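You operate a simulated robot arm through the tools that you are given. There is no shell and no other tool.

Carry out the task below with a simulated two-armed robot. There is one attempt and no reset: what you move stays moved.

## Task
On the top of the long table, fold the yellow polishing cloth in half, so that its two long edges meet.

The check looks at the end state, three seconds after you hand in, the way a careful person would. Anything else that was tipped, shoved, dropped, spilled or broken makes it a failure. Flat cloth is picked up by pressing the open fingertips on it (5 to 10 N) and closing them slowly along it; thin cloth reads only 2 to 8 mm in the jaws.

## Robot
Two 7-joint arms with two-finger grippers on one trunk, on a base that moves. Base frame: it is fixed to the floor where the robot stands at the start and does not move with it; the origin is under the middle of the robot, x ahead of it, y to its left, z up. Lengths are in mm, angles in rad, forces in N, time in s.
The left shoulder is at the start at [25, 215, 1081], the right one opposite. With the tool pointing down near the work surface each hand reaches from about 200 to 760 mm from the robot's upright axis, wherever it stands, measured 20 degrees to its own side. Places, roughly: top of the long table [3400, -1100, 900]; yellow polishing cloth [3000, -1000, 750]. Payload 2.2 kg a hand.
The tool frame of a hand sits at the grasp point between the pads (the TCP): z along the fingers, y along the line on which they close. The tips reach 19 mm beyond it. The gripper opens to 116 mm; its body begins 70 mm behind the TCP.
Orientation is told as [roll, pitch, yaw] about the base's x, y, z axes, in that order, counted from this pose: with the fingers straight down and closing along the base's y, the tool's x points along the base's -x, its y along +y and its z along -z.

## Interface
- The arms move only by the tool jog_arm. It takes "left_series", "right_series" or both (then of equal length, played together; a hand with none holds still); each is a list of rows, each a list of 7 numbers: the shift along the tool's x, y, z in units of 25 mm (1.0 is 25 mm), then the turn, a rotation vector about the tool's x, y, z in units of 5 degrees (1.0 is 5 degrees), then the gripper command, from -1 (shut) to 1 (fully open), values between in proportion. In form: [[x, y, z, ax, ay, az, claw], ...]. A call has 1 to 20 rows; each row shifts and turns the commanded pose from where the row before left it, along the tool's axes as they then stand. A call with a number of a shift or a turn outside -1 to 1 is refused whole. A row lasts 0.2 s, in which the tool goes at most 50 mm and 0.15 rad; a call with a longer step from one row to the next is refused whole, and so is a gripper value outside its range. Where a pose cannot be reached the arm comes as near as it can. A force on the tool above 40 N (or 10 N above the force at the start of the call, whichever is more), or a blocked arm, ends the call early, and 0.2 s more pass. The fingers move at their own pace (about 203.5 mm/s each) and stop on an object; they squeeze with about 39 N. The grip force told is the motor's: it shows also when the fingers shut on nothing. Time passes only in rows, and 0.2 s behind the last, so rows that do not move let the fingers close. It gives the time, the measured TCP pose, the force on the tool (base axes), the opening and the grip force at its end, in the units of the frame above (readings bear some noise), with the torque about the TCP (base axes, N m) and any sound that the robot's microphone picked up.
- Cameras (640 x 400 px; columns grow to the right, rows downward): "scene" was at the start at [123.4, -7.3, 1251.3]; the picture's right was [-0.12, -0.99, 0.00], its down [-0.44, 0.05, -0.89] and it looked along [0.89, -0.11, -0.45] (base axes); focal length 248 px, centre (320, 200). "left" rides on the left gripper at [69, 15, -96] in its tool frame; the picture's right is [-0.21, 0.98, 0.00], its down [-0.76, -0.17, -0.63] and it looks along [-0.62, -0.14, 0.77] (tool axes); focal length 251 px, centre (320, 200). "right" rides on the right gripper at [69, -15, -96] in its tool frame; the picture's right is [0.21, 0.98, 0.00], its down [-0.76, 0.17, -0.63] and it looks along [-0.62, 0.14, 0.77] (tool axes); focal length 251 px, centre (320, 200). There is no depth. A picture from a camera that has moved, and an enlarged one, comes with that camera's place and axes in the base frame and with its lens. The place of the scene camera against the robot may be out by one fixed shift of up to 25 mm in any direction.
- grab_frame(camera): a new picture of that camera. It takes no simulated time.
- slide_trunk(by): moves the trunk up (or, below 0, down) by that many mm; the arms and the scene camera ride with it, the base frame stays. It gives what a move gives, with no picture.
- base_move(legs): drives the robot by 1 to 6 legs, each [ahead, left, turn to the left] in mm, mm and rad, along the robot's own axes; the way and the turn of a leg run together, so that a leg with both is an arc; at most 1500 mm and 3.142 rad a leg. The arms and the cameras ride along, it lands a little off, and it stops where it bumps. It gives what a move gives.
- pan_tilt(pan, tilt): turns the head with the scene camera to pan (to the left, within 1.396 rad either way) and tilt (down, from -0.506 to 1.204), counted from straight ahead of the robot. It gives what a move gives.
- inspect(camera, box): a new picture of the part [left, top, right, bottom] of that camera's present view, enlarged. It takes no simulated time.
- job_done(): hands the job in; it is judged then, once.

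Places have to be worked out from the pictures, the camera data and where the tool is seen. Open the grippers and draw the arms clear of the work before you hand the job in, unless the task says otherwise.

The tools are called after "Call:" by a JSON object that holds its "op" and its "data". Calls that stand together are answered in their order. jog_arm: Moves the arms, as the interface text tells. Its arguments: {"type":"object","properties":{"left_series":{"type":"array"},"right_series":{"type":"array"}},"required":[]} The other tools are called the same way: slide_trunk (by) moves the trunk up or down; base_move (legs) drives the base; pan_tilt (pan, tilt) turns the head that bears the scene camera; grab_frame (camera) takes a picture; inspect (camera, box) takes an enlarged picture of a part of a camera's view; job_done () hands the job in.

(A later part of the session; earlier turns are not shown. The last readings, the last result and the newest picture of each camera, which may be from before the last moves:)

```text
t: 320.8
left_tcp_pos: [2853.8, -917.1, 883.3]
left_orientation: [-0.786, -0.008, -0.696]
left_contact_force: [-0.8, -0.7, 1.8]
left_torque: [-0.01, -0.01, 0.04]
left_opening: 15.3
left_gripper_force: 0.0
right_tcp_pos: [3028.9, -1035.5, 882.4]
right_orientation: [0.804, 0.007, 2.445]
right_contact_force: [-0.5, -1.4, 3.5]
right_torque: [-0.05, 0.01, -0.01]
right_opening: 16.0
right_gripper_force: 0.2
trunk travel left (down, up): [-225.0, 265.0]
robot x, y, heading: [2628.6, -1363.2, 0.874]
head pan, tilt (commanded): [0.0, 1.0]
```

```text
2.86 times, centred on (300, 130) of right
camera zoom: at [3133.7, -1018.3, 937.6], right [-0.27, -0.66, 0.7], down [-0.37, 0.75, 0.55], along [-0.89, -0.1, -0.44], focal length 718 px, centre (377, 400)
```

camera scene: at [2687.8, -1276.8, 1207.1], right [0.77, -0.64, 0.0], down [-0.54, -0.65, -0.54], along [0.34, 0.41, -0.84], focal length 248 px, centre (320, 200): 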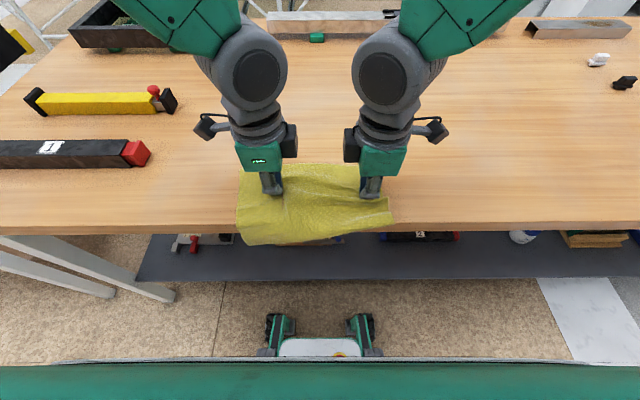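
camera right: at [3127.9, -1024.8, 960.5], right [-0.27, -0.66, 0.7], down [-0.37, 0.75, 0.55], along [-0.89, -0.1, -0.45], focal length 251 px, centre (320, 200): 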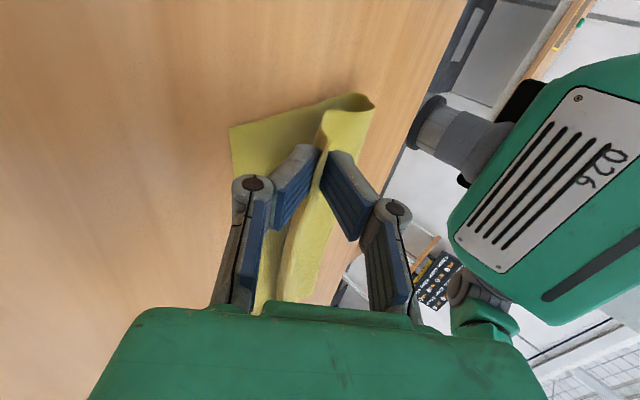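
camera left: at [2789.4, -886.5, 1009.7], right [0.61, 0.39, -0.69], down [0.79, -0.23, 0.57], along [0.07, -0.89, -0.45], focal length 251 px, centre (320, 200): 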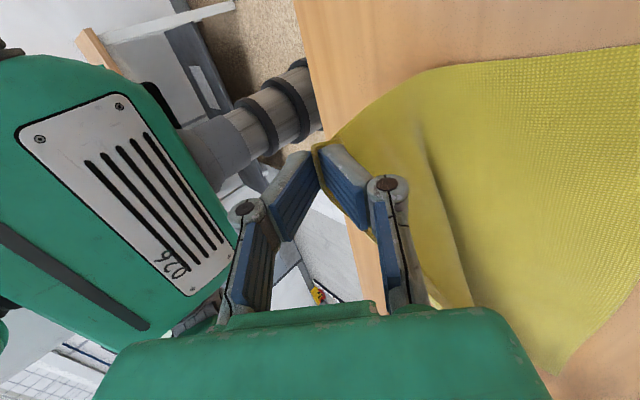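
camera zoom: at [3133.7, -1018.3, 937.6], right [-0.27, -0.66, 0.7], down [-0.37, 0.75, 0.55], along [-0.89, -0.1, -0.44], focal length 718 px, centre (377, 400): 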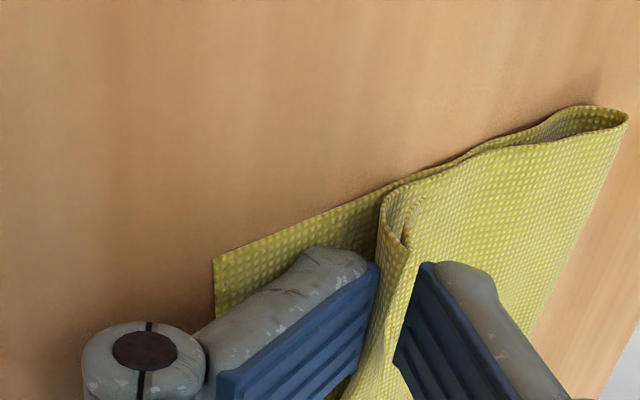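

The edge strips are free with small ~10 mm hems still turned back. I withdraw slowly along the tilted finger axis (up and forward) so the rear finger sweeps the hems forward.

Call:
{"op": "jog_arm", "data": {"left_series": [[0, 0, -0.2, 0, 0, 0, -0.78], [0, 0, -0.25, 0, 0, 0, -0.78], [0, 0, -0.3, 0, 0, 0, -0.78], [0, 0, -0.3, 0, 0, 0, -0.78], [0, 0, 0, 0, 0, 0, -0.78]], "right_series": [[0, 0, -0.2, 0, 0, 0, -0.78], [0, 0, -0.25, 0, 0, 0, -0.78], [0, 0, -0.3, 0, 0, 0, -0.78], [0, 0, -0.3, 0, 0, 0, -0.78], [0, 0, 0, 0, 0, 0, -0.78]]}}

Call:
{"op": "inspect", "data": {"camera": "left", "box": [240, 60, 440, 200]}}

Call:
{"op": "inspect", "data": {"camera": "right", "box": [200, 60, 400, 200]}}

Call:
{"op": "inspect", "data": {"camera": "scene", "box": [220, 80, 420, 205]}}

```text
t: 322.0
left_tcp_pos: [2866.7, -902.6, 902.4]
left_orientation: [-0.787, -0.008, -0.696]
left_contact_force: [-0.4, 0.4, -0.4]
left_torque: [0.01, 0.03, 0.0]
left_opening: 12.8
left_gripper_force: 0.1
right_tcp_pos: [3041.3, -1019.5, 897.7]
right_orientation: [0.802, 0.006, 2.445]
right_contact_force: [-1.4, 0.3, -0.1]
right_torque: [-0.02, 0.0, 0.02]
right_opening: 12.8
right_gripper_force: 0.1
trunk travel left (down, up): [-225.0, 265.0]
robot x, y, heading: [2628.2, -1363.8, 0.875]
head pan, tilt (commanded): [0.0, 1.0]
```

```text
2.86 times, centred on (340, 130) of left
camera zoom: at [2863.4, -796.7, 959.4], right [0.61, 0.39, -0.69], down [0.79, -0.23, 0.57], along [0.06, -0.89, -0.45], focal length 718 px, centre (263, 400)
```

zoom: 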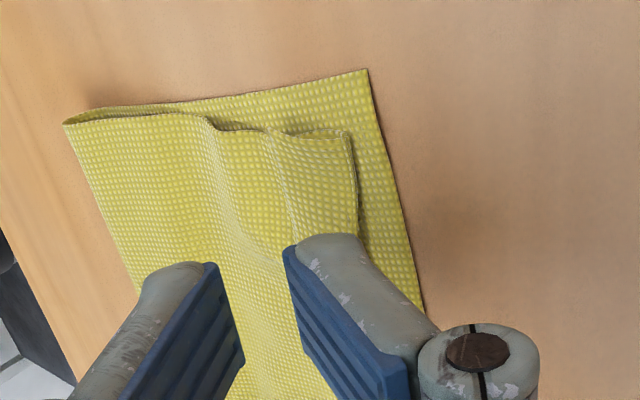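

```text
2.86 times, centred on (300, 130) of right
camera zoom: at [3146.2, -1002.4, 954.9], right [-0.27, -0.66, 0.7], down [-0.36, 0.75, 0.55], along [-0.89, -0.1, -0.44], focal length 718 px, centre (377, 400)
```

zoom: 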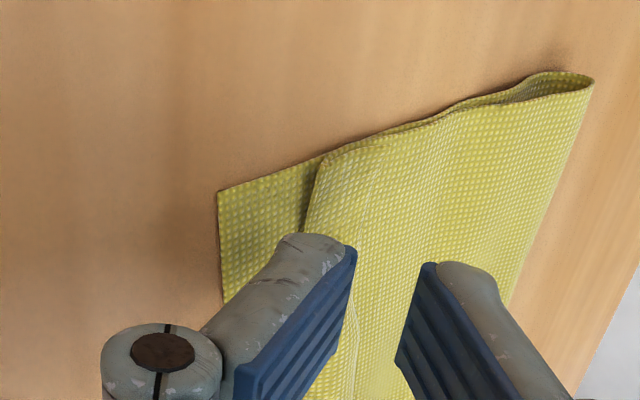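

```text
3.20 times, centred on (320, 142) of scene
camera zoom: at [2690.0, -1272.9, 1206.5], right [0.77, -0.64, 0.0], down [-0.54, -0.65, -0.54], along [0.34, 0.41, -0.84], focal length 792 px, centre (320, 384)
```

zoom: 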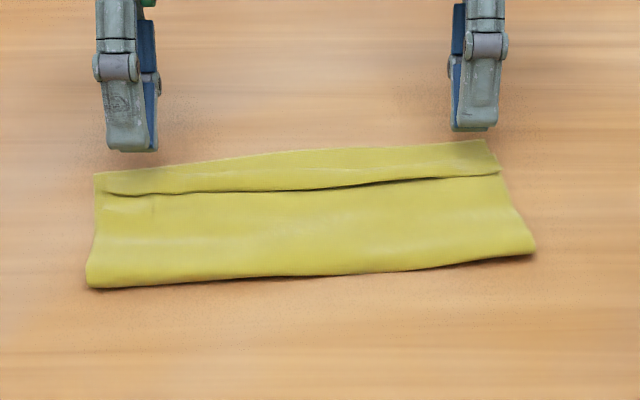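

The fold itself is now neat; only the edge strip (~27 mm) is turned back on top along the whole width, with its free edge toward me. I'll flip it: raise both hands, return them to vertical and position them astride this strip.

Call:
{"op": "jog_arm", "data": {"left_series": [[0, -0.3, -0.5, 0, 0, 0, -0.78], [0, -0.47, -0.47, 0, 0, 0, -0.7], [0, -0.47, -0.47, 0, 0, 0, -0.6], [0, 0, 0, -1, 0, 0, -0.5], [0, 0, 0, -1, 0, 0, -0.41], [0, 0, 0, -1, 0, 0, -0.41], [0, 0, 0, -1, 0, 0, -0.41], [0, 0, 0, -1, 0, 0, -0.41], [0, 0, 0, -1, 0, 0, -0.41], [0, 0, 0, -1, 0, 0, -0.41], [0, 0, 0, -1, 0, 0, -0.41], [0, 0, 0, -1, 0, 0, -0.41], [0, 0, 0, 0, 0, 0, -0.41]], "right_series": [[0, 0.3, -0.5, 0, 0, 0, -0.78], [0, 0.47, -0.47, 0, 0, 0, -0.7], [0, 0.47, -0.47, 0, 0, 0, -0.6], [0, 0, 0, 1, 0, 0, -0.5], [0, 0, 0, 1, 0, 0, -0.41], [0, 0, 0, 1, 0, 0, -0.41], [0, 0, 0, 1, 0, 0, -0.41], [0, 0, 0, 1, 0, 0, -0.41], [0, 0, 0, 1, 0, 0, -0.41], [0, 0, 0, 1, 0, 0, -0.41], [0, 0, 0, 1, 0, 0, -0.41], [0, 0, 0, 1, 0, 0, -0.41], [0, 0, 0, 0, 0, 0, -0.41]]}}

Call:
{"op": "grab_frame", "data": {"camera": "left"}}

Call:
{"op": "grab_frame", "data": {"camera": "right"}}

Call:
{"op": "inspect", "data": {"camera": "scene", "box": [235, 105, 405, 185]}}

```text
t: 324.8
left_tcp_pos: [2868.6, -897.4, 948.4]
left_orientation: [-0.002, -0.009, -0.694]
left_contact_force: [0.1, -0.1, 0.0]
left_torque: [0.01, -0.03, -0.02]
left_opening: 34.3
left_gripper_force: 0.0
right_tcp_pos: [3044.8, -1018.5, 927.7]
right_orientation: [0.018, 0.007, 2.445]
right_contact_force: [0.6, -0.2, 0.3]
right_torque: [0.01, 0.01, -0.03]
right_opening: 34.5
right_gripper_force: 0.1
right hand out of reach, approached as far as the arm can: row 3
trunk travel left (down, up): [-225.0, 265.0]
robot x, y, heading: [2629.4, -1364.7, 0.872]
head pan, tilt (commanded): [0.0, 1.0]
```

```text
taken
camera left: at [2824.5, -841.5, 1044.7], right [0.79, 0.61, 0.0], down [0.47, -0.61, 0.64], along [0.39, -0.51, -0.77], focal length 251 px, centre (320, 200)
```

left: 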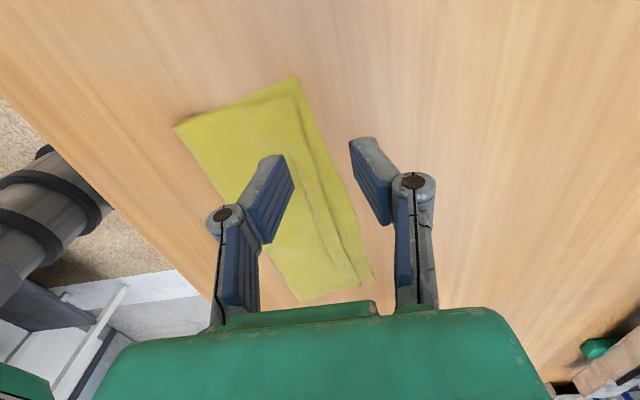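

```text
taken
camera right: at [3108.1, -1049.7, 1024.5], right [-0.46, -0.89, 0.02], down [-0.68, 0.37, 0.63], along [-0.57, 0.28, -0.78], focal length 251 px, centre (320, 200)
```

right: 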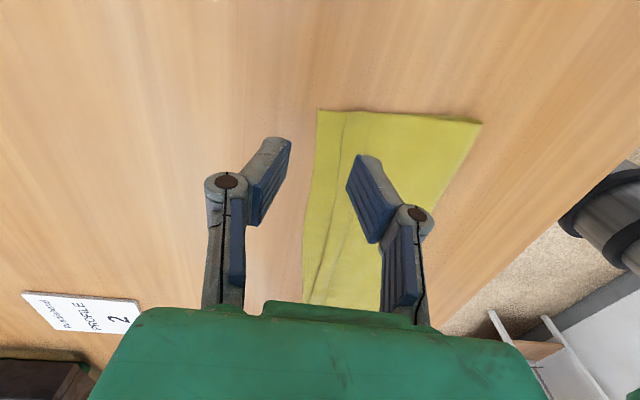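

```text
3.76 times, centred on (320, 145) of scene
camera zoom: at [2689.5, -1273.4, 1206.5], right [0.77, -0.64, 0.0], down [-0.54, -0.65, -0.54], along [0.34, 0.41, -0.84], focal length 932 px, centre (320, 407)
```

zoom: 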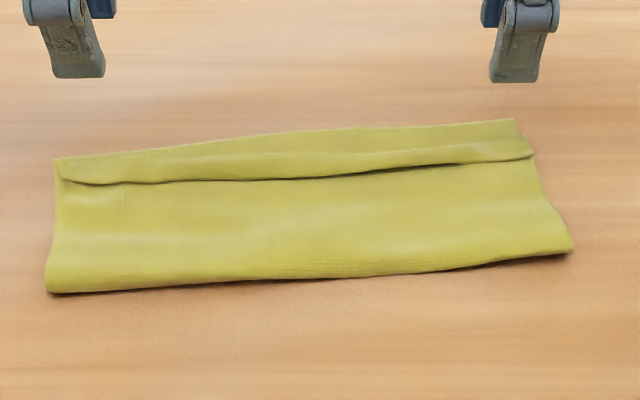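

The folded cloth looks neat apart from the turned-back strip. I zoom in to locate its free edge and crease precisely.

Call:
{"op": "inspect", "data": {"camera": "left", "box": [160, 60, 400, 210]}}

Call:
{"op": "inspect", "data": {"camera": "right", "box": [270, 90, 490, 310]}}

```text
2.67 times, centred on (280, 135) of left
camera zoom: at [2824.5, -841.5, 1044.7], right [0.79, 0.61, 0.0], down [0.47, -0.61, 0.64], along [0.39, -0.51, -0.77], focal length 670 px, centre (427, 373)
```

zoom: 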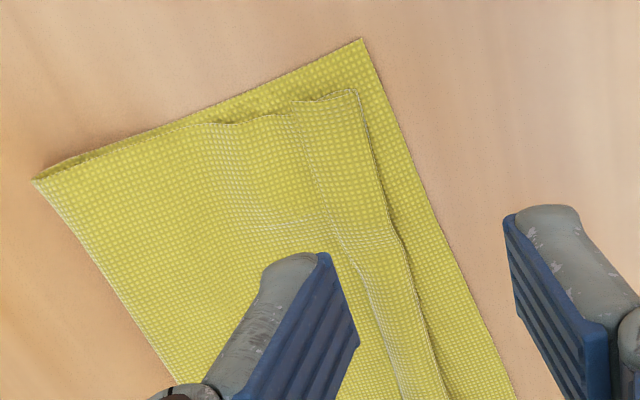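

```text
1.82 times, centred on (380, 200) of right
camera zoom: at [3108.1, -1049.7, 1024.5], right [-0.46, -0.89, 0.02], down [-0.68, 0.37, 0.63], along [-0.57, 0.28, -0.78], focal length 457 px, centre (211, 200)
```

zoom: 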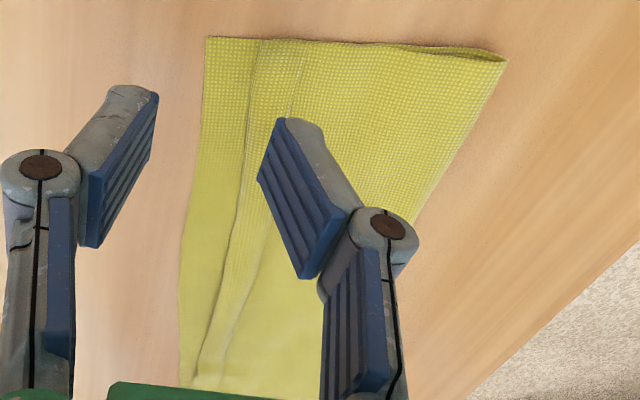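

Measured: left strip spans F 481–499 (far edge 503), right strip F 503–517 (far edge 534). I straddle the strip with both hands (34 mm openings) and lower to just above it.

Call:
{"op": "jog_arm", "data": {"left_series": [[0, -0.48, 0.3, 0, 0, 0, -0.41], [0, -0.47, 0.4, 0, 0, 0, -0.41], [0, 0, 0.6, 0, 0, 0, -0.41], [0, 0, 0.6, 0, 0, 0, -0.41], [0, 0, 0.4, 0, 0, 0, -0.41], [0, 0, 0, 0, 0, 0, -0.41]], "right_series": [[0, 0.5, 0, 0, 0, 0, -0.41], [0, 0.5, 0.2, 0, 0, 0, -0.41], [0, 0, 0.4, 0, 0, 0, -0.41], [0, 0, 0.4, 0, 0, 0, -0.41], [0, 0, 0.4, 0, 0, 0, -0.41], [0, 0, 0, 0, 0, 0, -0.41]]}}

Call:
{"op": "inspect", "data": {"camera": "left", "box": [200, 70, 440, 220]}}

Call:
{"op": "inspect", "data": {"camera": "right", "box": [200, 70, 440, 220]}}

```text
t: 326.2
left_tcp_pos: [2852.8, -918.5, 892.0]
left_orientation: [-0.003, -0.01, -0.696]
left_contact_force: [0.2, -1.0, -0.4]
left_torque: [0.02, -0.02, -0.02]
left_opening: 34.2
left_gripper_force: 0.1
right_tcp_pos: [3028.8, -1038.7, 894.9]
right_orientation: [0.016, 0.007, 2.446]
right_contact_force: [-0.4, -0.8, -1.0]
right_torque: [-0.02, -0.01, -0.02]
right_opening: 34.1
right_gripper_force: 0.0
trunk travel left (down, up): [-225.0, 265.0]
robot x, y, heading: [2632.7, -1368.5, 0.877]
head pan, tilt (commanded): [0.0, 1.0]
```

```text
2.67 times, centred on (320, 145) of left
camera zoom: at [2809.1, -861.6, 988.6], right [0.79, 0.61, 0.0], down [0.47, -0.61, 0.64], along [0.39, -0.51, -0.77], focal length 670 px, centre (320, 347)
```

zoom: 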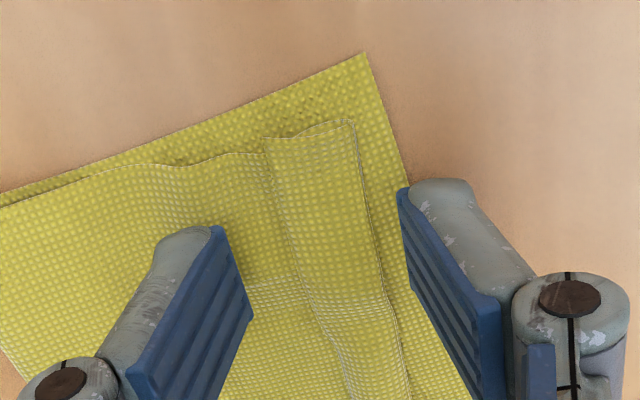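

```text
2.67 times, centred on (320, 145) of right
camera zoom: at [3091.8, -1069.7, 991.4], right [-0.46, -0.89, 0.02], down [-0.68, 0.37, 0.63], along [-0.57, 0.28, -0.78], focal length 670 px, centre (320, 347)
```

zoom: 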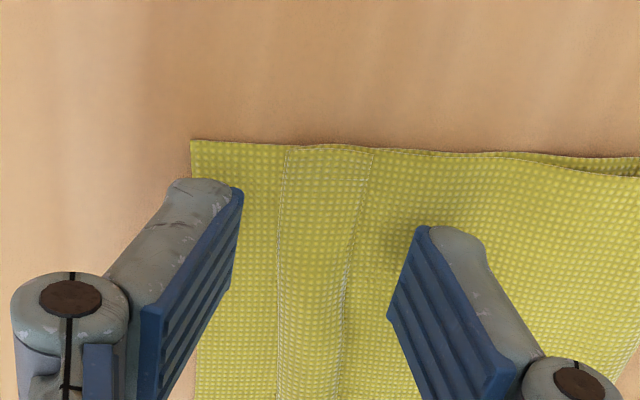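

Both hands straddle the strip well. I lower to light contact.

Call:
{"op": "jog_arm", "data": {"left_series": [[0, 0, 0.14, 0, 0, 0, -0.45], [0, 0, 0.12, 0, 0, 0, -0.48], [0, 0, 0.04, 0, 0, 0, -0.48], [0, 0, 0, 0, 0, 0, -0.48]], "right_series": [[0, 0, 0.22, 0, 0, 0, -0.45], [0, 0, 0.16, 0, 0, 0, -0.48], [0, 0, 0.04, 0, 0, 0, -0.48], [0, 0, 0, 0, 0, 0, -0.48]]}}

```text
t: 327.2
left_tcp_pos: [2852.9, -918.1, 883.5]
left_orientation: [-0.003, -0.01, -0.697]
left_contact_force: [-0.6, 0.5, 0.0]
left_torque: [-0.04, 0.0, -0.04]
left_opening: 30.1
left_gripper_force: 0.0
right_tcp_pos: [3027.4, -1039.2, 884.9]
right_orientation: [0.018, 0.007, 2.446]
right_contact_force: [-0.6, -0.4, 0.1]
right_torque: [0.0, 0.01, 0.03]
right_opening: 30.2
right_gripper_force: 0.2
trunk travel left (down, up): [-225.0, 265.0]
robot x, y, heading: [2628.9, -1364.4, 0.872]
head pan, tilt (commanded): [0.0, 1.0]
```

Call:
{"op": "jog_arm", "data": {"left_series": [[0, 0, 0.03, 0, 0, 0, -0.5], [0, 0, 0, 0, 0, 0, -0.55], [0, 0, 0, 0, 0, 0, -0.6], [0, 0, 0, 0, 0, 0, -0.65], [0, 0, 0, 0, 0, 0, -0.7], [0, 0, 0, 0, 0, 0, -0.75]], "right_series": [[0, 0, 0.06, 0, 0, 0, -0.5], [0, 0, 0, 0, 0, 0, -0.55], [0, 0, 0, 0, 0, 0, -0.6], [0, 0, 0, 0, 0, 0, -0.65], [0, 0, 0, 0, 0, 0, -0.7], [0, 0, 0, 0, 0, 0, -0.75]]}}

Call:
{"op": "inspect", "data": {"camera": "left", "box": [200, 70, 440, 220]}}

Call:
{"op": "inspect", "data": {"camera": "right", "box": [200, 70, 440, 220]}}

```text
t: 328.6
left_tcp_pos: [2852.4, -917.2, 882.9]
left_orientation: [-0.002, -0.01, -0.696]
left_contact_force: [0.8, 0.5, -0.4]
left_torque: [-0.03, -0.04, 0.03]
left_opening: 14.7
left_gripper_force: 0.1
right_tcp_pos: [3028.5, -1038.2, 881.9]
right_orientation: [0.017, 0.007, 2.445]
right_contact_force: [-0.5, 0.1, 0.8]
right_torque: [-0.01, 0.0, -0.03]
right_opening: 14.2
right_gripper_force: 0.1
trunk travel left (down, up): [-225.0, 265.0]
robot x, y, heading: [2628.3, -1369.1, 0.876]
head pan, tilt (commanded): [0.0, 1.0]
```

```text
2.67 times, centred on (320, 145) of left
camera zoom: at [2809.1, -861.1, 980.0], right [0.79, 0.61, 0.0], down [0.47, -0.61, 0.64], along [0.39, -0.51, -0.77], focal length 670 px, centre (320, 347)
```

zoom: 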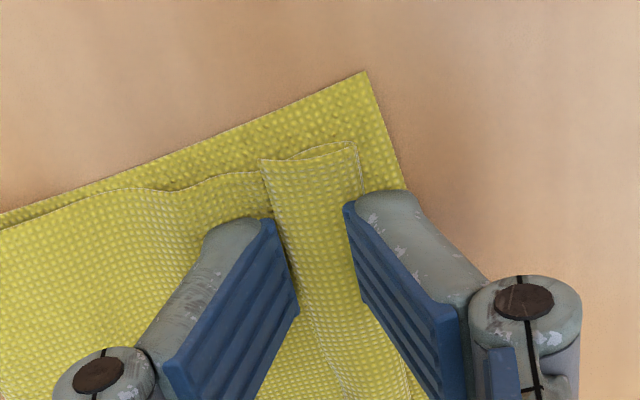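

```text
2.67 times, centred on (320, 145) of right
camera zoom: at [3091.1, -1069.7, 978.6], right [-0.46, -0.89, 0.02], down [-0.68, 0.37, 0.63], along [-0.57, 0.28, -0.78], focal length 670 px, centre (320, 347)
```

zoom: 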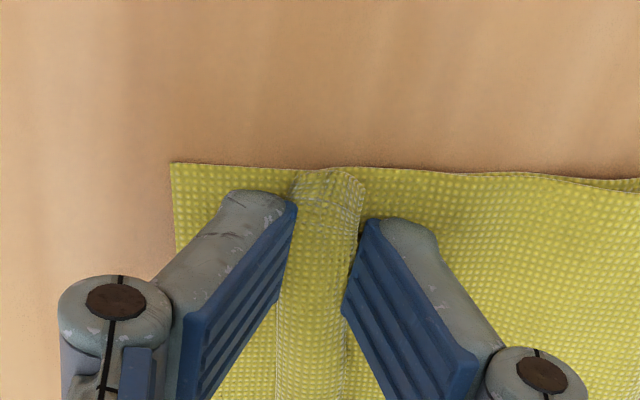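

The strip is arching between the pads on both sides. Closing fully.

Call:
{"op": "jog_arm", "data": {"left_series": [[0, 0, 0, 0, 0, 0, -0.79], [0, 0, 0, 0, 0, 0, -0.83], [0, 0, 0, 0, 0, 0, -0.87], [0, 0, 0, 0, 0, 0, -0.91], [0, 0, 0, 0, 0, 0, -0.95], [0, 0, 0, 0, 0, 0, -1], [0, 0, 0, 0, 0, 0, -1]], "right_series": [[0, 0, 0, 0, 0, 0, -0.79], [0, 0, 0, 0, 0, 0, -0.83], [0, 0, 0, 0, 0, 0, -0.87], [0, 0, 0, 0, 0, 0, -0.91], [0, 0, 0, 0, 0, 0, -0.95], [0, 0, 0, 0, 0, 0, -1], [0, 0, 0, 0, 0, 0, -1]]}}

Call:
{"op": "inspect", "data": {"camera": "left", "box": [200, 70, 440, 220]}}

Call:
{"op": "inspect", "data": {"camera": "right", "box": [200, 70, 440, 220]}}

```text
t: 330.2
left_tcp_pos: [2852.5, -917.8, 882.6]
left_orientation: [-0.003, -0.008, -0.697]
left_contact_force: [0.9, -0.4, 0.2]
left_torque: [0.02, 0.01, 0.01]
left_opening: 0.0
left_gripper_force: 27.9
right_tcp_pos: [3027.3, -1038.7, 882.4]
right_orientation: [0.016, 0.006, 2.445]
right_contact_force: [-0.7, -0.2, 1.0]
right_torque: [-0.02, -0.03, -0.01]
right_opening: 2.0
right_gripper_force: 31.2
trunk travel left (down, up): [-225.0, 265.0]
robot x, y, heading: [2630.5, -1364.3, 0.877]
head pan, tilt (commanded): [0.0, 1.0]
```

```text
2.67 times, centred on (320, 145) of left
camera zoom: at [2809.0, -861.1, 980.1], right [0.79, 0.61, 0.0], down [0.47, -0.61, 0.64], along [0.39, -0.51, -0.77], focal length 670 px, centre (320, 347)
```

zoom: 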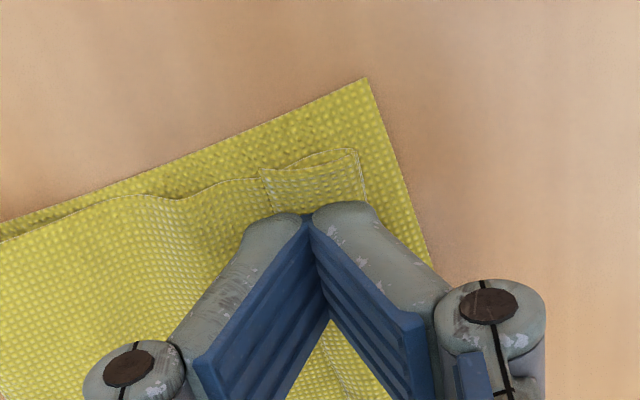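

```text
2.67 times, centred on (320, 145) of right
camera zoom: at [3091.0, -1069.6, 978.8], right [-0.46, -0.89, 0.02], down [-0.68, 0.37, 0.63], along [-0.57, 0.28, -0.78], focal length 670 px, centre (320, 347)
```

zoom: 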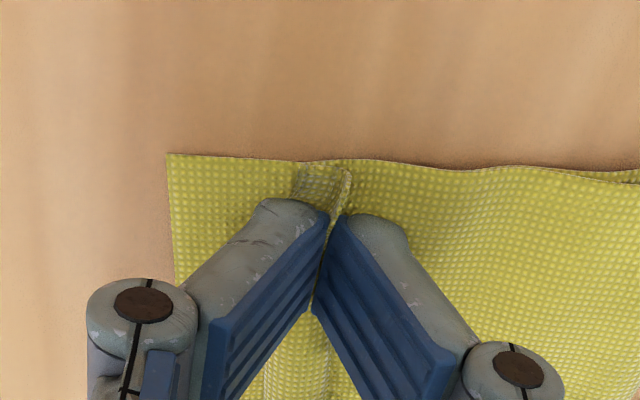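

The right has gripped (2.0 mm); the left slid over. I reopen the left, lower until it presses lightly, and close again.

Call:
{"op": "jog_arm", "data": {"left_series": [[0, 0, 0, 0, 0, 0, -0.8], [0, 0, 0, 0, 0, 0, -0.6], [0, 0, 0, 0, 0, 0, -0.48], [0, 0, 0.06, 0, 0, 0, -0.48], [0, 0, 0.02, 0, 0, 0, -0.48], [0, 0, 0, 0, 0, 0, -0.48]]}}

Call:
{"op": "inspect", "data": {"camera": "left", "box": [200, 70, 440, 220]}}

```text
t: 331.6
left_tcp_pos: [2853.7, -918.1, 881.2]
left_orientation: [-0.002, -0.008, -0.698]
left_contact_force: [1.3, 0.0, 4.4]
left_torque: [-0.03, 0.06, -0.02]
left_opening: 30.8
left_gripper_force: 0.0
right_tcp_pos: [3027.7, -1038.8, 882.3]
right_orientation: [0.017, 0.008, 2.446]
right_contact_force: [0.0, 0.4, 1.5]
right_torque: [0.0, -0.02, 0.0]
right_opening: 1.7
right_gripper_force: 31.0
trunk travel left (down, up): [-225.0, 265.0]
robot x, y, heading: [2626.8, -1368.9, 0.877]
head pan, tilt (commanded): [0.0, 1.0]
```

```text
2.67 times, centred on (320, 145) of left
camera zoom: at [2809.0, -862.2, 978.3], right [0.79, 0.61, 0.0], down [0.47, -0.61, 0.64], along [0.39, -0.51, -0.77], focal length 670 px, centre (320, 347)
```

zoom: 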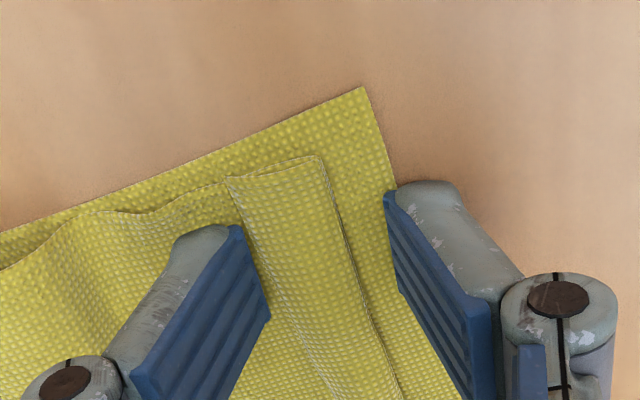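

Call:
{"op": "jog_arm", "data": {"left_series": [[0, 0, 0, 0, 0, 0, -0.52], [0, 0, 0, 0, 0, 0, -0.57], [0, 0, 0, 0, 0, 0, -0.62], [0, 0, 0.004, 0, 0, 0, -0.67], [0, 0, 0.004, 0, 0, 0, -0.72], [0, 0, 0.004, 0, 0, 0, -0.77], [0, 0, 0.004, 0, 0, 0, -0.82], [0, 0, 0.004, 0, 0, 0, -0.87], [0, 0, 0, 0, 0, 0, -0.92], [0, 0, 0, 0, 0, 0, -0.97], [0, 0, 0, 0, 0, 0, -1], [0, 0, 0, 0, 0, 0, -1]]}}

Call:
{"op": "inspect", "data": {"camera": "left", "box": [200, 70, 440, 220]}}

```text
t: 334.2
left_tcp_pos: [2852.5, -918.5, 880.9]
left_orientation: [-0.003, -0.009, -0.696]
left_contact_force: [0.9, 0.7, 6.1]
left_torque: [-0.01, 0.07, -0.02]
left_opening: 3.7
left_gripper_force: 32.7
right_tcp_pos: [3027.7, -1038.4, 882.3]
right_orientation: [0.017, 0.009, 2.445]
right_contact_force: [-0.4, -0.9, 1.8]
right_torque: [-0.02, -0.02, 0.0]
right_opening: 1.8
right_gripper_force: 31.0
trunk travel left (down, up): [-225.0, 265.0]
robot x, y, heading: [2631.1, -1367.8, 0.874]
head pan, tilt (commanded): [0.0, 1.0]
```

```text
2.67 times, centred on (320, 145) of left
camera zoom: at [2808.7, -861.6, 978.0], right [0.79, 0.61, 0.0], down [0.47, -0.61, 0.64], along [0.39, -0.51, -0.77], focal length 670 px, centre (320, 347)
```

zoom: 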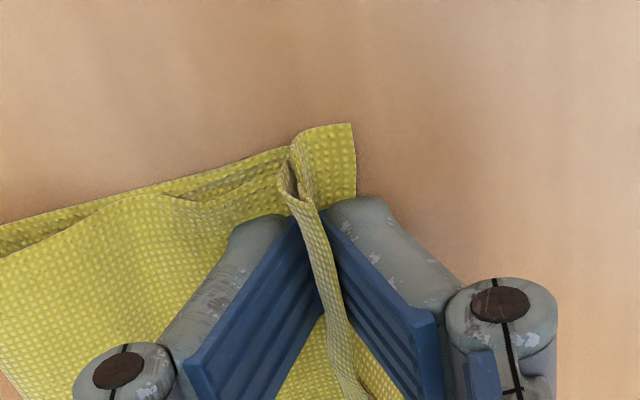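

The left has gripped (3.7 mm), but may have caught the bottom layer too. I lift both 12 mm and check.

Call:
{"op": "jog_arm", "data": {"left_series": [[0, 0, -0.16, 0, 0, 0, -1], [0, 0, -0.16, 0, 0, 0, -1], [0, 0, -0.16, 0, 0, 0, -1], [0, 0, 0, 0, 0, 0, -1]], "right_series": [[0, 0, -0.16, 0, 0, 0, -1], [0, 0, -0.16, 0, 0, 0, -1], [0, 0, -0.16, 0, 0, 0, -1], [0, 0, 0, 0, 0, 0, -1]]}}

Call:
{"op": "inspect", "data": {"camera": "left", "box": [220, 80, 420, 200]}}

Call:
{"op": "inspect", "data": {"camera": "right", "box": [220, 80, 420, 200]}}

Call:
{"op": "inspect", "data": {"camera": "scene", "box": [235, 95, 405, 185]}}

```text
t: 335.2
left_tcp_pos: [2852.1, -917.1, 892.1]
left_orientation: [-0.004, -0.007, -0.696]
left_contact_force: [0.0, -0.3, -0.2]
left_torque: [0.0, 0.05, -0.02]
left_opening: 3.7
left_gripper_force: 32.9
right_tcp_pos: [3027.1, -1038.1, 894.8]
right_orientation: [0.018, 0.007, 2.446]
right_contact_force: [-0.1, -1.2, 0.5]
right_torque: [-0.05, 0.0, 0.01]
right_opening: 0.1
right_gripper_force: 29.5
trunk travel left (down, up): [-225.0, 265.0]
robot x, y, heading: [2627.4, -1365.9, 0.871]
head pan, tilt (commanded): [0.0, 1.0]
```

```text
3.20 times, centred on (320, 140) of left
camera zoom: at [2808.6, -860.6, 989.6], right [0.79, 0.61, 0.0], down [0.47, -0.61, 0.64], along [0.39, -0.51, -0.77], focal length 805 px, centre (320, 392)
```

zoom: 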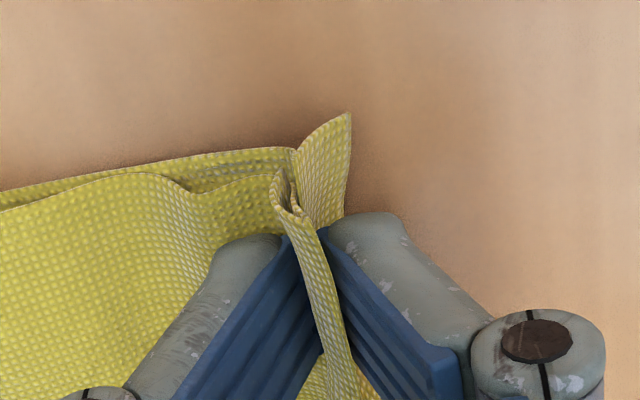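

```text
3.20 times, centred on (320, 140) of right
camera zoom: at [3091.1, -1070.0, 991.3], right [-0.46, -0.89, 0.02], down [-0.68, 0.37, 0.63], along [-0.57, 0.28, -0.78], focal length 805 px, centre (320, 392)
```

zoom: 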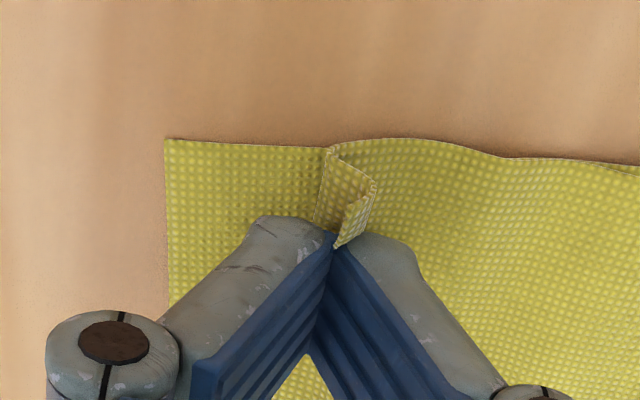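

```text
3.76 times, centred on (320, 140) of scene
camera zoom: at [2689.1, -1274.0, 1206.6], right [0.77, -0.64, 0.0], down [-0.54, -0.65, -0.54], along [0.34, 0.41, -0.84], focal length 932 px, centre (320, 426)
```

zoom: 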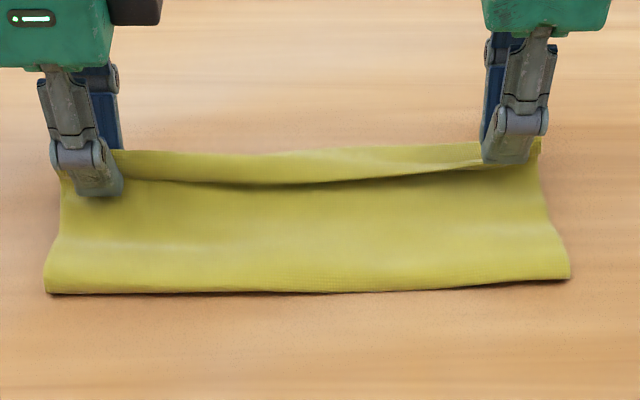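

The left caught the bottom layer as well, and the right slipped off while leaving its strip standing up. I set the left down, open both and lift away to see the new state.

Call:
{"op": "jog_arm", "data": {"left_series": [[0, 0, 0.25, 0, 0, 0, -1], [0, 0, 0.18, 0, 0, 0, -0.9], [0, 0, 0, 0, 0, 0, -0.7], [0, 0, 0, 0, 0, 0, -0.5], [0, 0, 0, 0, 0, 0, -0.3], [0, 0, -0.4, 0, 0, 0, -0.3], [0, 0, -0.7, 0, 0, 0, -0.3], [0, 0, -0.7, 0, 0, 0, -0.3], [0.5, 0, -0.5, 0, 0, 0, -0.3], [0.5, 0, 0, 0, 0, 0, -0.3]], "right_series": [[0, 0, 0, 0, 0, 0, -1], [0, 0, -0.2, 0, 0, 0, -0.7], [0, 0, -0.4, 0, 0, 0, -0.5], [0, 0, -0.6, 0, 0, 0, -0.3], [0, 0, -0.6, 0, 0, 0, -0.3], [0, 0, 0, 0, 0, 0, -0.3], [0, 0, 0, 0, 0, 0, -0.3], [0, 0, 0, 0, 0, 0, -0.3], [0.5, 0, 0, 0, 0, 0, -0.3], [0.5, 0, 0, 0, 0, 0, -0.3]]}}

Call:
{"op": "inspect", "data": {"camera": "left", "box": [160, 60, 400, 210]}}

Call:
{"op": "inspect", "data": {"camera": "right", "box": [270, 60, 490, 260]}}

Call:
{"op": "inspect", "data": {"camera": "scene", "box": [235, 105, 405, 185]}}

```text
t: 337.4
left_tcp_pos: [2833.1, -902.2, 938.9]
left_orientation: [-0.005, -0.009, -0.697]
left_contact_force: [-0.3, -0.3, 0.3]
left_torque: [-0.01, 0.02, 0.01]
left_opening: 40.7
left_gripper_force: 0.2
right_tcp_pos: [3046.4, -1053.3, 939.5]
right_orientation: [0.017, 0.007, 2.445]
right_contact_force: [0.3, -0.2, -0.4]
right_torque: [-0.01, 0.03, 0.01]
right_opening: 40.2
right_gripper_force: 0.0
trunk travel left (down, up): [-225.0, 265.0]
robot x, y, heading: [2626.5, -1366.9, 0.876]
head pan, tilt (commanded): [0.0, 1.0]
```

```text
2.67 times, centred on (280, 135) of left
camera zoom: at [2790.0, -845.1, 1036.0], right [0.79, 0.61, 0.0], down [0.47, -0.61, 0.64], along [0.39, -0.51, -0.77], focal length 670 px, centre (427, 373)
```

zoom: 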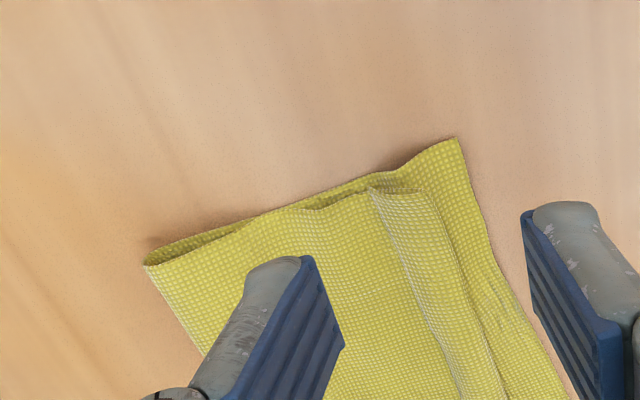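

```text
2.00 times, centred on (380, 160) of right
camera zoom: at [3110.3, -1084.9, 1035.8], right [-0.46, -0.89, 0.02], down [-0.68, 0.37, 0.63], along [-0.57, 0.28, -0.78], focal length 503 px, centre (200, 280)
```

zoom: 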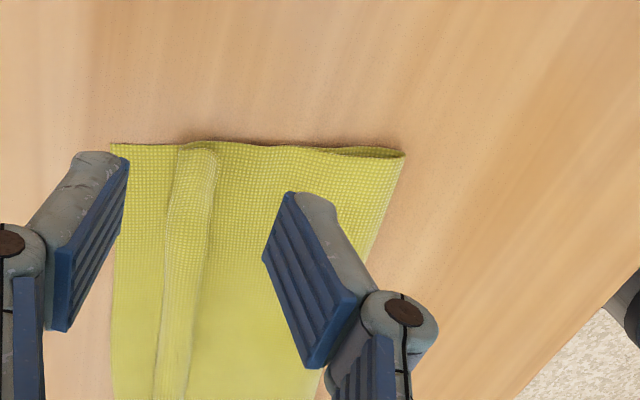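

```text
3.76 times, centred on (320, 145) of scene
camera zoom: at [2689.0, -1274.1, 1206.6], right [0.77, -0.64, 0.0], down [-0.54, -0.65, -0.54], along [0.34, 0.41, -0.84], focal length 932 px, centre (320, 407)
```

zoom: 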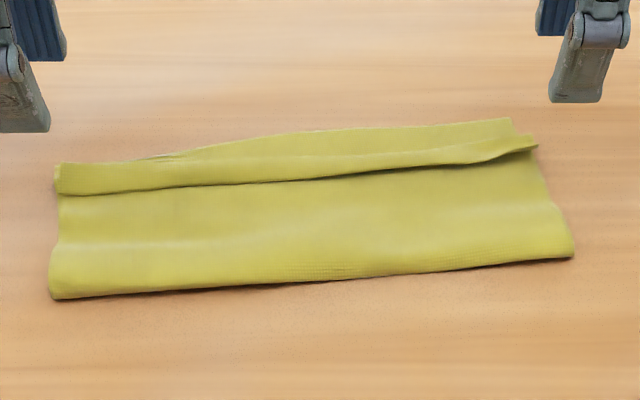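

The strip's free edge is now slightly raised all along. I'll try flipping it by pushing: closed fingertips set down on the top layer just behind the free edge, then moved forward. I position both hands behind the strip.

Call:
{"op": "jog_arm", "data": {"left_series": [[-0.57, -0.33, 0, 0, 0, 0, -0.7], [-0.57, -0.33, 0, 0, 0, 0, -1], [-0.57, -0.33, 0.2, 0, 0, 0, -1], [-0.57, -0.33, 0.4, 0, 0, 0, -1], [0, 0, 0.7, 0, 0, 0, -1], [0, 0, 0.7, 0, 0, 0, -1], [0, 0, 0, 0, 0, 0, -1]], "right_series": [[-0.48, 0.346, 0, 0, 0, 0, -0.7], [-0.48, 0.346, 0, 0, 0, 0, -1], [-0.48, 0.346, 0.2, 0, 0, 0, -1], [-0.48, 0.346, 0.4, 0, 0, 0, -1], [0, 0, 0.7, 0, 0, 0, -1], [0, 0, 0.7, 0, 0, 0, -1], [0, 0, 0, 0, 0, 0, -1]]}}

Call:
{"op": "inspect", "data": {"camera": "left", "box": [200, 60, 440, 210]}}

Call:
{"op": "inspect", "data": {"camera": "right", "box": [200, 60, 440, 210]}}

```text
t: 339.0
left_tcp_pos: [2856.0, -964.8, 889.5]
left_orientation: [-0.003, -0.009, -0.698]
left_contact_force: [-0.1, -0.1, -0.3]
left_torque: [-0.01, 0.01, 0.0]
left_opening: 0.0
left_gripper_force: 28.3
right_tcp_pos: [2989.0, -1049.4, 890.4]
right_orientation: [0.017, 0.007, 2.445]
right_contact_force: [0.6, 1.0, 0.8]
right_torque: [-0.05, 0.02, -0.01]
right_opening: 0.0
right_gripper_force: 27.7
trunk travel left (down, up): [-225.0, 265.0]
robot x, y, heading: [2630.4, -1364.1, 0.875]
head pan, tilt (commanded): [0.0, 1.0]
```

```text
2.67 times, centred on (320, 135) of left
camera zoom: at [2812.2, -908.3, 987.0], right [0.79, 0.61, 0.0], down [0.47, -0.61, 0.64], along [0.39, -0.5, -0.77], focal length 670 px, centre (320, 373)
```

zoom: 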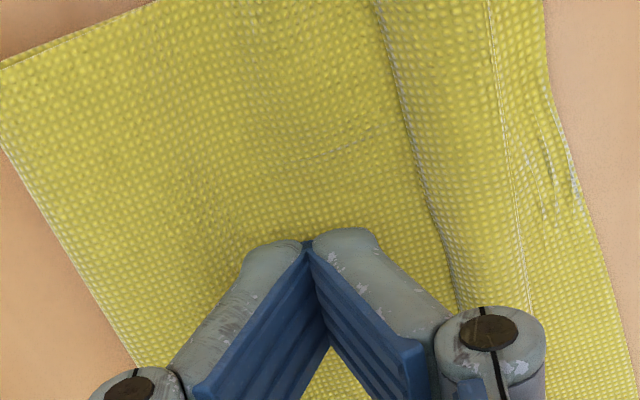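

```text
2.67 times, centred on (320, 135) of right
camera zoom: at [3052.6, -1081.3, 986.3], right [-0.46, -0.89, 0.02], down [-0.68, 0.37, 0.63], along [-0.56, 0.28, -0.78], focal length 670 px, centre (320, 373)
```

zoom: 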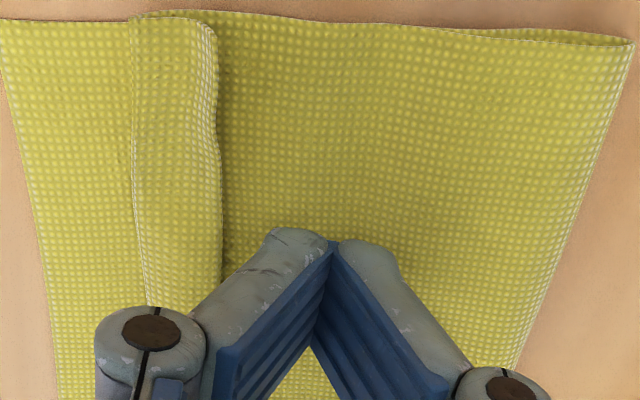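

The strip's free edge is visibly raised (shadow beneath). I lower the closed tips to touch the top layer lightly.

Call:
{"op": "jog_arm", "data": {"left_series": [[0, 0, 0.16, 0, 0, 0, -1], [0, 0, 0.08, 0, 0, 0, -1], [0, 0, 0.04, 0, 0, 0, -1], [0, 0, 0, 0, 0, 0, -1]], "right_series": [[0, 0, 0.18, 0, 0, 0, -1], [0, 0, 0.1, 0, 0, 0, -1], [0, 0, 0.04, 0, 0, 0, -1], [0, 0, 0, 0, 0, 0, -1]]}}

```text
t: 340.0
left_tcp_pos: [2855.6, -964.6, 881.9]
left_orientation: [0.0, -0.01, -0.695]
left_contact_force: [-0.9, -0.5, 0.8]
left_torque: [0.0, 0.0, 0.03]
left_opening: 0.0
left_gripper_force: 28.5
right_tcp_pos: [2987.5, -1050.0, 882.6]
right_orientation: [0.017, 0.008, 2.446]
right_contact_force: [0.0, -0.5, -0.2]
right_torque: [-0.03, 0.03, 0.02]
right_opening: 0.2
right_gripper_force: 28.8
trunk travel left (down, up): [-225.0, 265.0]
robot x, y, heading: [2631.4, -1361.3, 0.875]
head pan, tilt (commanded): [0.0, 1.0]
```

Call:
{"op": "jog_arm", "data": {"left_series": [[0, 0.16, 0, 0, 0, 0, -1], [0, 0.16, 0, 0, 0, 0, -1], [0, 0.16, 0, 0, 0, 0, -1], [0, 0.16, 0, 0, 0, 0, -1], [0, 0.16, 0, 0, 0, 0, -1], [0, 0.16, 0, 0, 0, 0, -1], [0, 0.16, 0, 0, 0, 0, -1]], "right_series": [[0, -0.16, 0.02, 0, 0, 0, -1], [0, -0.16, -0.003, 0, 0, 0, -1], [0, -0.16, -0.003, 0, 0, 0, -1], [0, -0.16, -0.003, 0, 0, 0, -1], [0, -0.16, -0.003, 0, 0, 0, -1], [0, -0.16, -0.003, 0, 0, 0, -1], [0, -0.16, -0.003, 0, 0, 0, -1]]}}

Call:
{"op": "inspect", "data": {"camera": "left", "box": [200, 60, 440, 210]}}

Call:
{"op": "inspect", "data": {"camera": "right", "box": [200, 60, 440, 210]}}

Call:
{"op": "inspect", "data": {"camera": "scene", "box": [235, 95, 405, 185]}}

```text
t: 341.6
left_tcp_pos: [2874.3, -942.4, 881.5]
left_orientation: [-0.004, -0.007, -0.697]
left_contact_force: [-0.1, 0.0, 1.0]
left_torque: [0.03, 0.06, 0.02]
left_opening: 0.1
left_gripper_force: 28.4
right_tcp_pos: [3006.2, -1028.9, 882.4]
right_orientation: [0.018, 0.008, 2.446]
right_contact_force: [0.0, 1.2, 0.1]
right_torque: [0.01, 0.02, 0.04]
right_opening: 0.0
right_gripper_force: 28.4
trunk travel left (down, up): [-225.0, 265.0]
robot x, y, heading: [2627.1, -1365.6, 0.877]
head pan, tilt (commanded): [0.0, 1.0]
```

```text
2.67 times, centred on (320, 135) of left
camera zoom: at [2830.9, -885.3, 979.1], right [0.79, 0.61, 0.0], down [0.47, -0.61, 0.64], along [0.39, -0.51, -0.77], focal length 670 px, centre (320, 373)
```

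zoom: 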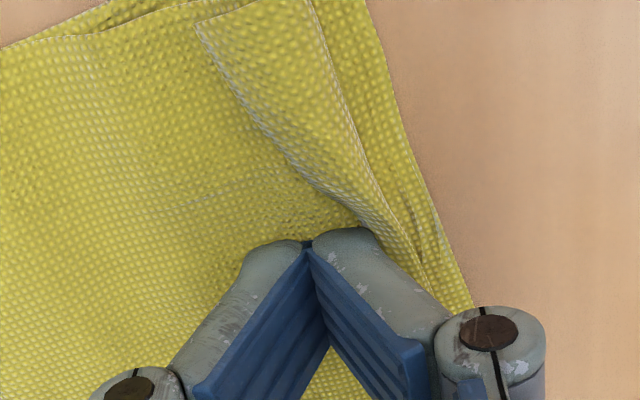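

```text
2.67 times, centred on (320, 135) of right
camera zoom: at [3069.7, -1059.8, 977.7], right [-0.46, -0.89, 0.02], down [-0.68, 0.37, 0.63], along [-0.57, 0.28, -0.78], focal length 670 px, centre (320, 373)
```

zoom: 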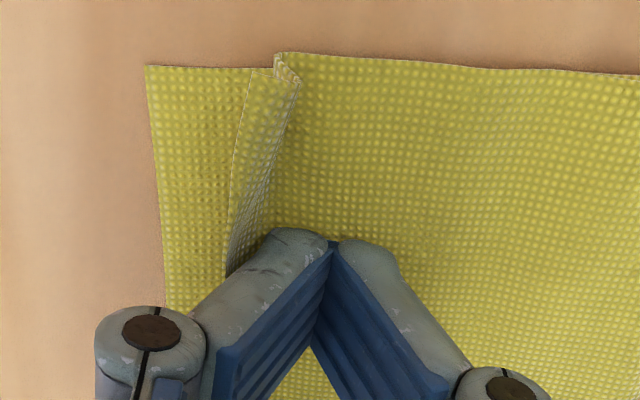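

```text
3.76 times, centred on (320, 140) of scene
camera zoom: at [2689.3, -1273.9, 1206.6], right [0.77, -0.64, 0.0], down [-0.54, -0.65, -0.54], along [0.34, 0.41, -0.84], focal length 932 px, centre (320, 426)
```

zoom: 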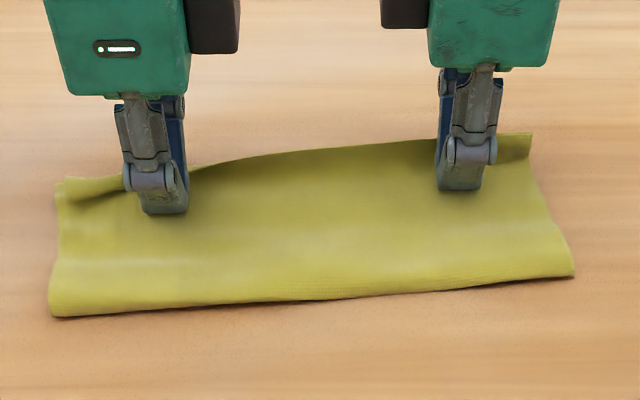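

It works: the strip is flipping over, and between the hands it already lies forward. I continue pushing forward while rising slightly.

Call:
{"op": "jog_arm", "data": {"left_series": [[0, 0.16, 0, 0, 0, 0, -1], [0, 0.16, -0.02, 0, 0, 0, -1], [0, 0.16, -0.04, 0, 0, 0, -1], [0, 0.16, -0.06, 0, 0, 0, -1], [0, 0.16, -0.08, 0, 0, 0, -1], [0, 0.16, -0.08, 0, 0, 0, -1], [0, 0, 0, 0, 0, 0, -1]], "right_series": [[0, -0.16, -0.003, 0, 0, 0, -1], [0, -0.16, -0.02, 0, 0, 0, -1], [0, -0.16, -0.04, 0, 0, 0, -1], [0, -0.16, -0.06, 0, 0, 0, -1], [0, -0.16, -0.08, 0, 0, 0, -1], [0, -0.16, -0.08, 0, 0, 0, -1], [0, 0, 0, 0, 0, 0, -1]]}}

Call:
{"op": "inspect", "data": {"camera": "left", "box": [200, 60, 440, 210]}}

Call:
{"op": "inspect", "data": {"camera": "right", "box": [200, 60, 440, 210]}}

Call:
{"op": "inspect", "data": {"camera": "scene", "box": [235, 95, 405, 185]}}

```text
t: 343.2
left_tcp_pos: [2889.4, -924.3, 889.1]
left_orientation: [-0.003, -0.009, -0.698]
left_contact_force: [-0.3, -0.1, -0.2]
left_torque: [-0.01, 0.02, 0.01]
left_opening: 0.0
left_gripper_force: 29.3
right_tcp_pos: [3021.5, -1010.0, 887.4]
right_orientation: [0.016, 0.006, 2.445]
right_contact_force: [0.4, -0.4, -0.6]
right_torque: [0.02, -0.02, 0.01]
right_opening: 0.0
right_gripper_force: 28.2
trunk travel left (down, up): [-225.0, 265.0]
robot x, y, heading: [2628.4, -1368.2, 0.875]
head pan, tilt (commanded): [0.0, 1.0]
```

```text
2.67 times, centred on (320, 135) of left
camera zoom: at [2845.4, -867.5, 986.3], right [0.79, 0.61, 0.0], down [0.47, -0.61, 0.64], along [0.39, -0.51, -0.77], focal length 670 px, centre (320, 373)
```

zoom: 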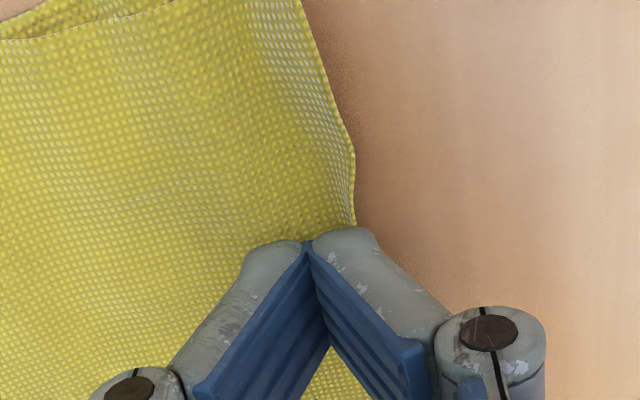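

```text
2.67 times, centred on (320, 135) of right
camera zoom: at [3084.5, -1041.4, 984.9], right [-0.46, -0.89, 0.02], down [-0.68, 0.37, 0.63], along [-0.57, 0.28, -0.78], focal length 670 px, centre (320, 373)
```

zoom: 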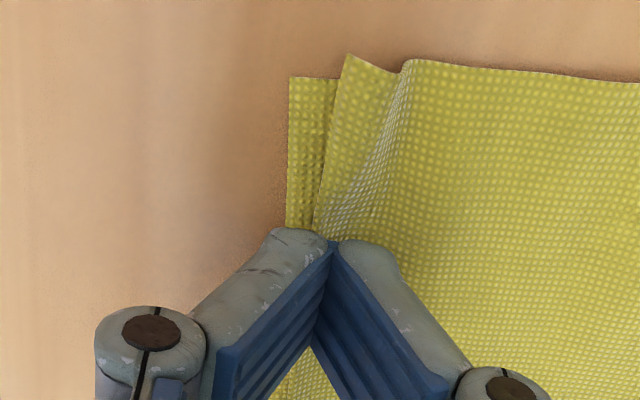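

```text
3.76 times, centred on (320, 140) of scene
camera zoom: at [2689.2, -1274.1, 1206.6], right [0.77, -0.64, 0.0], down [-0.54, -0.65, -0.54], along [0.34, 0.41, -0.84], focal length 932 px, centre (320, 426)
```

zoom: 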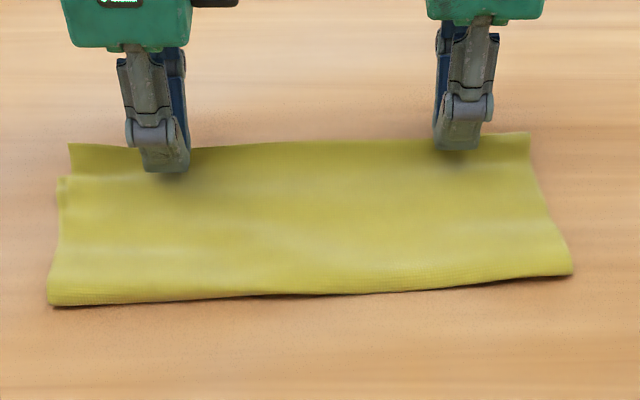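

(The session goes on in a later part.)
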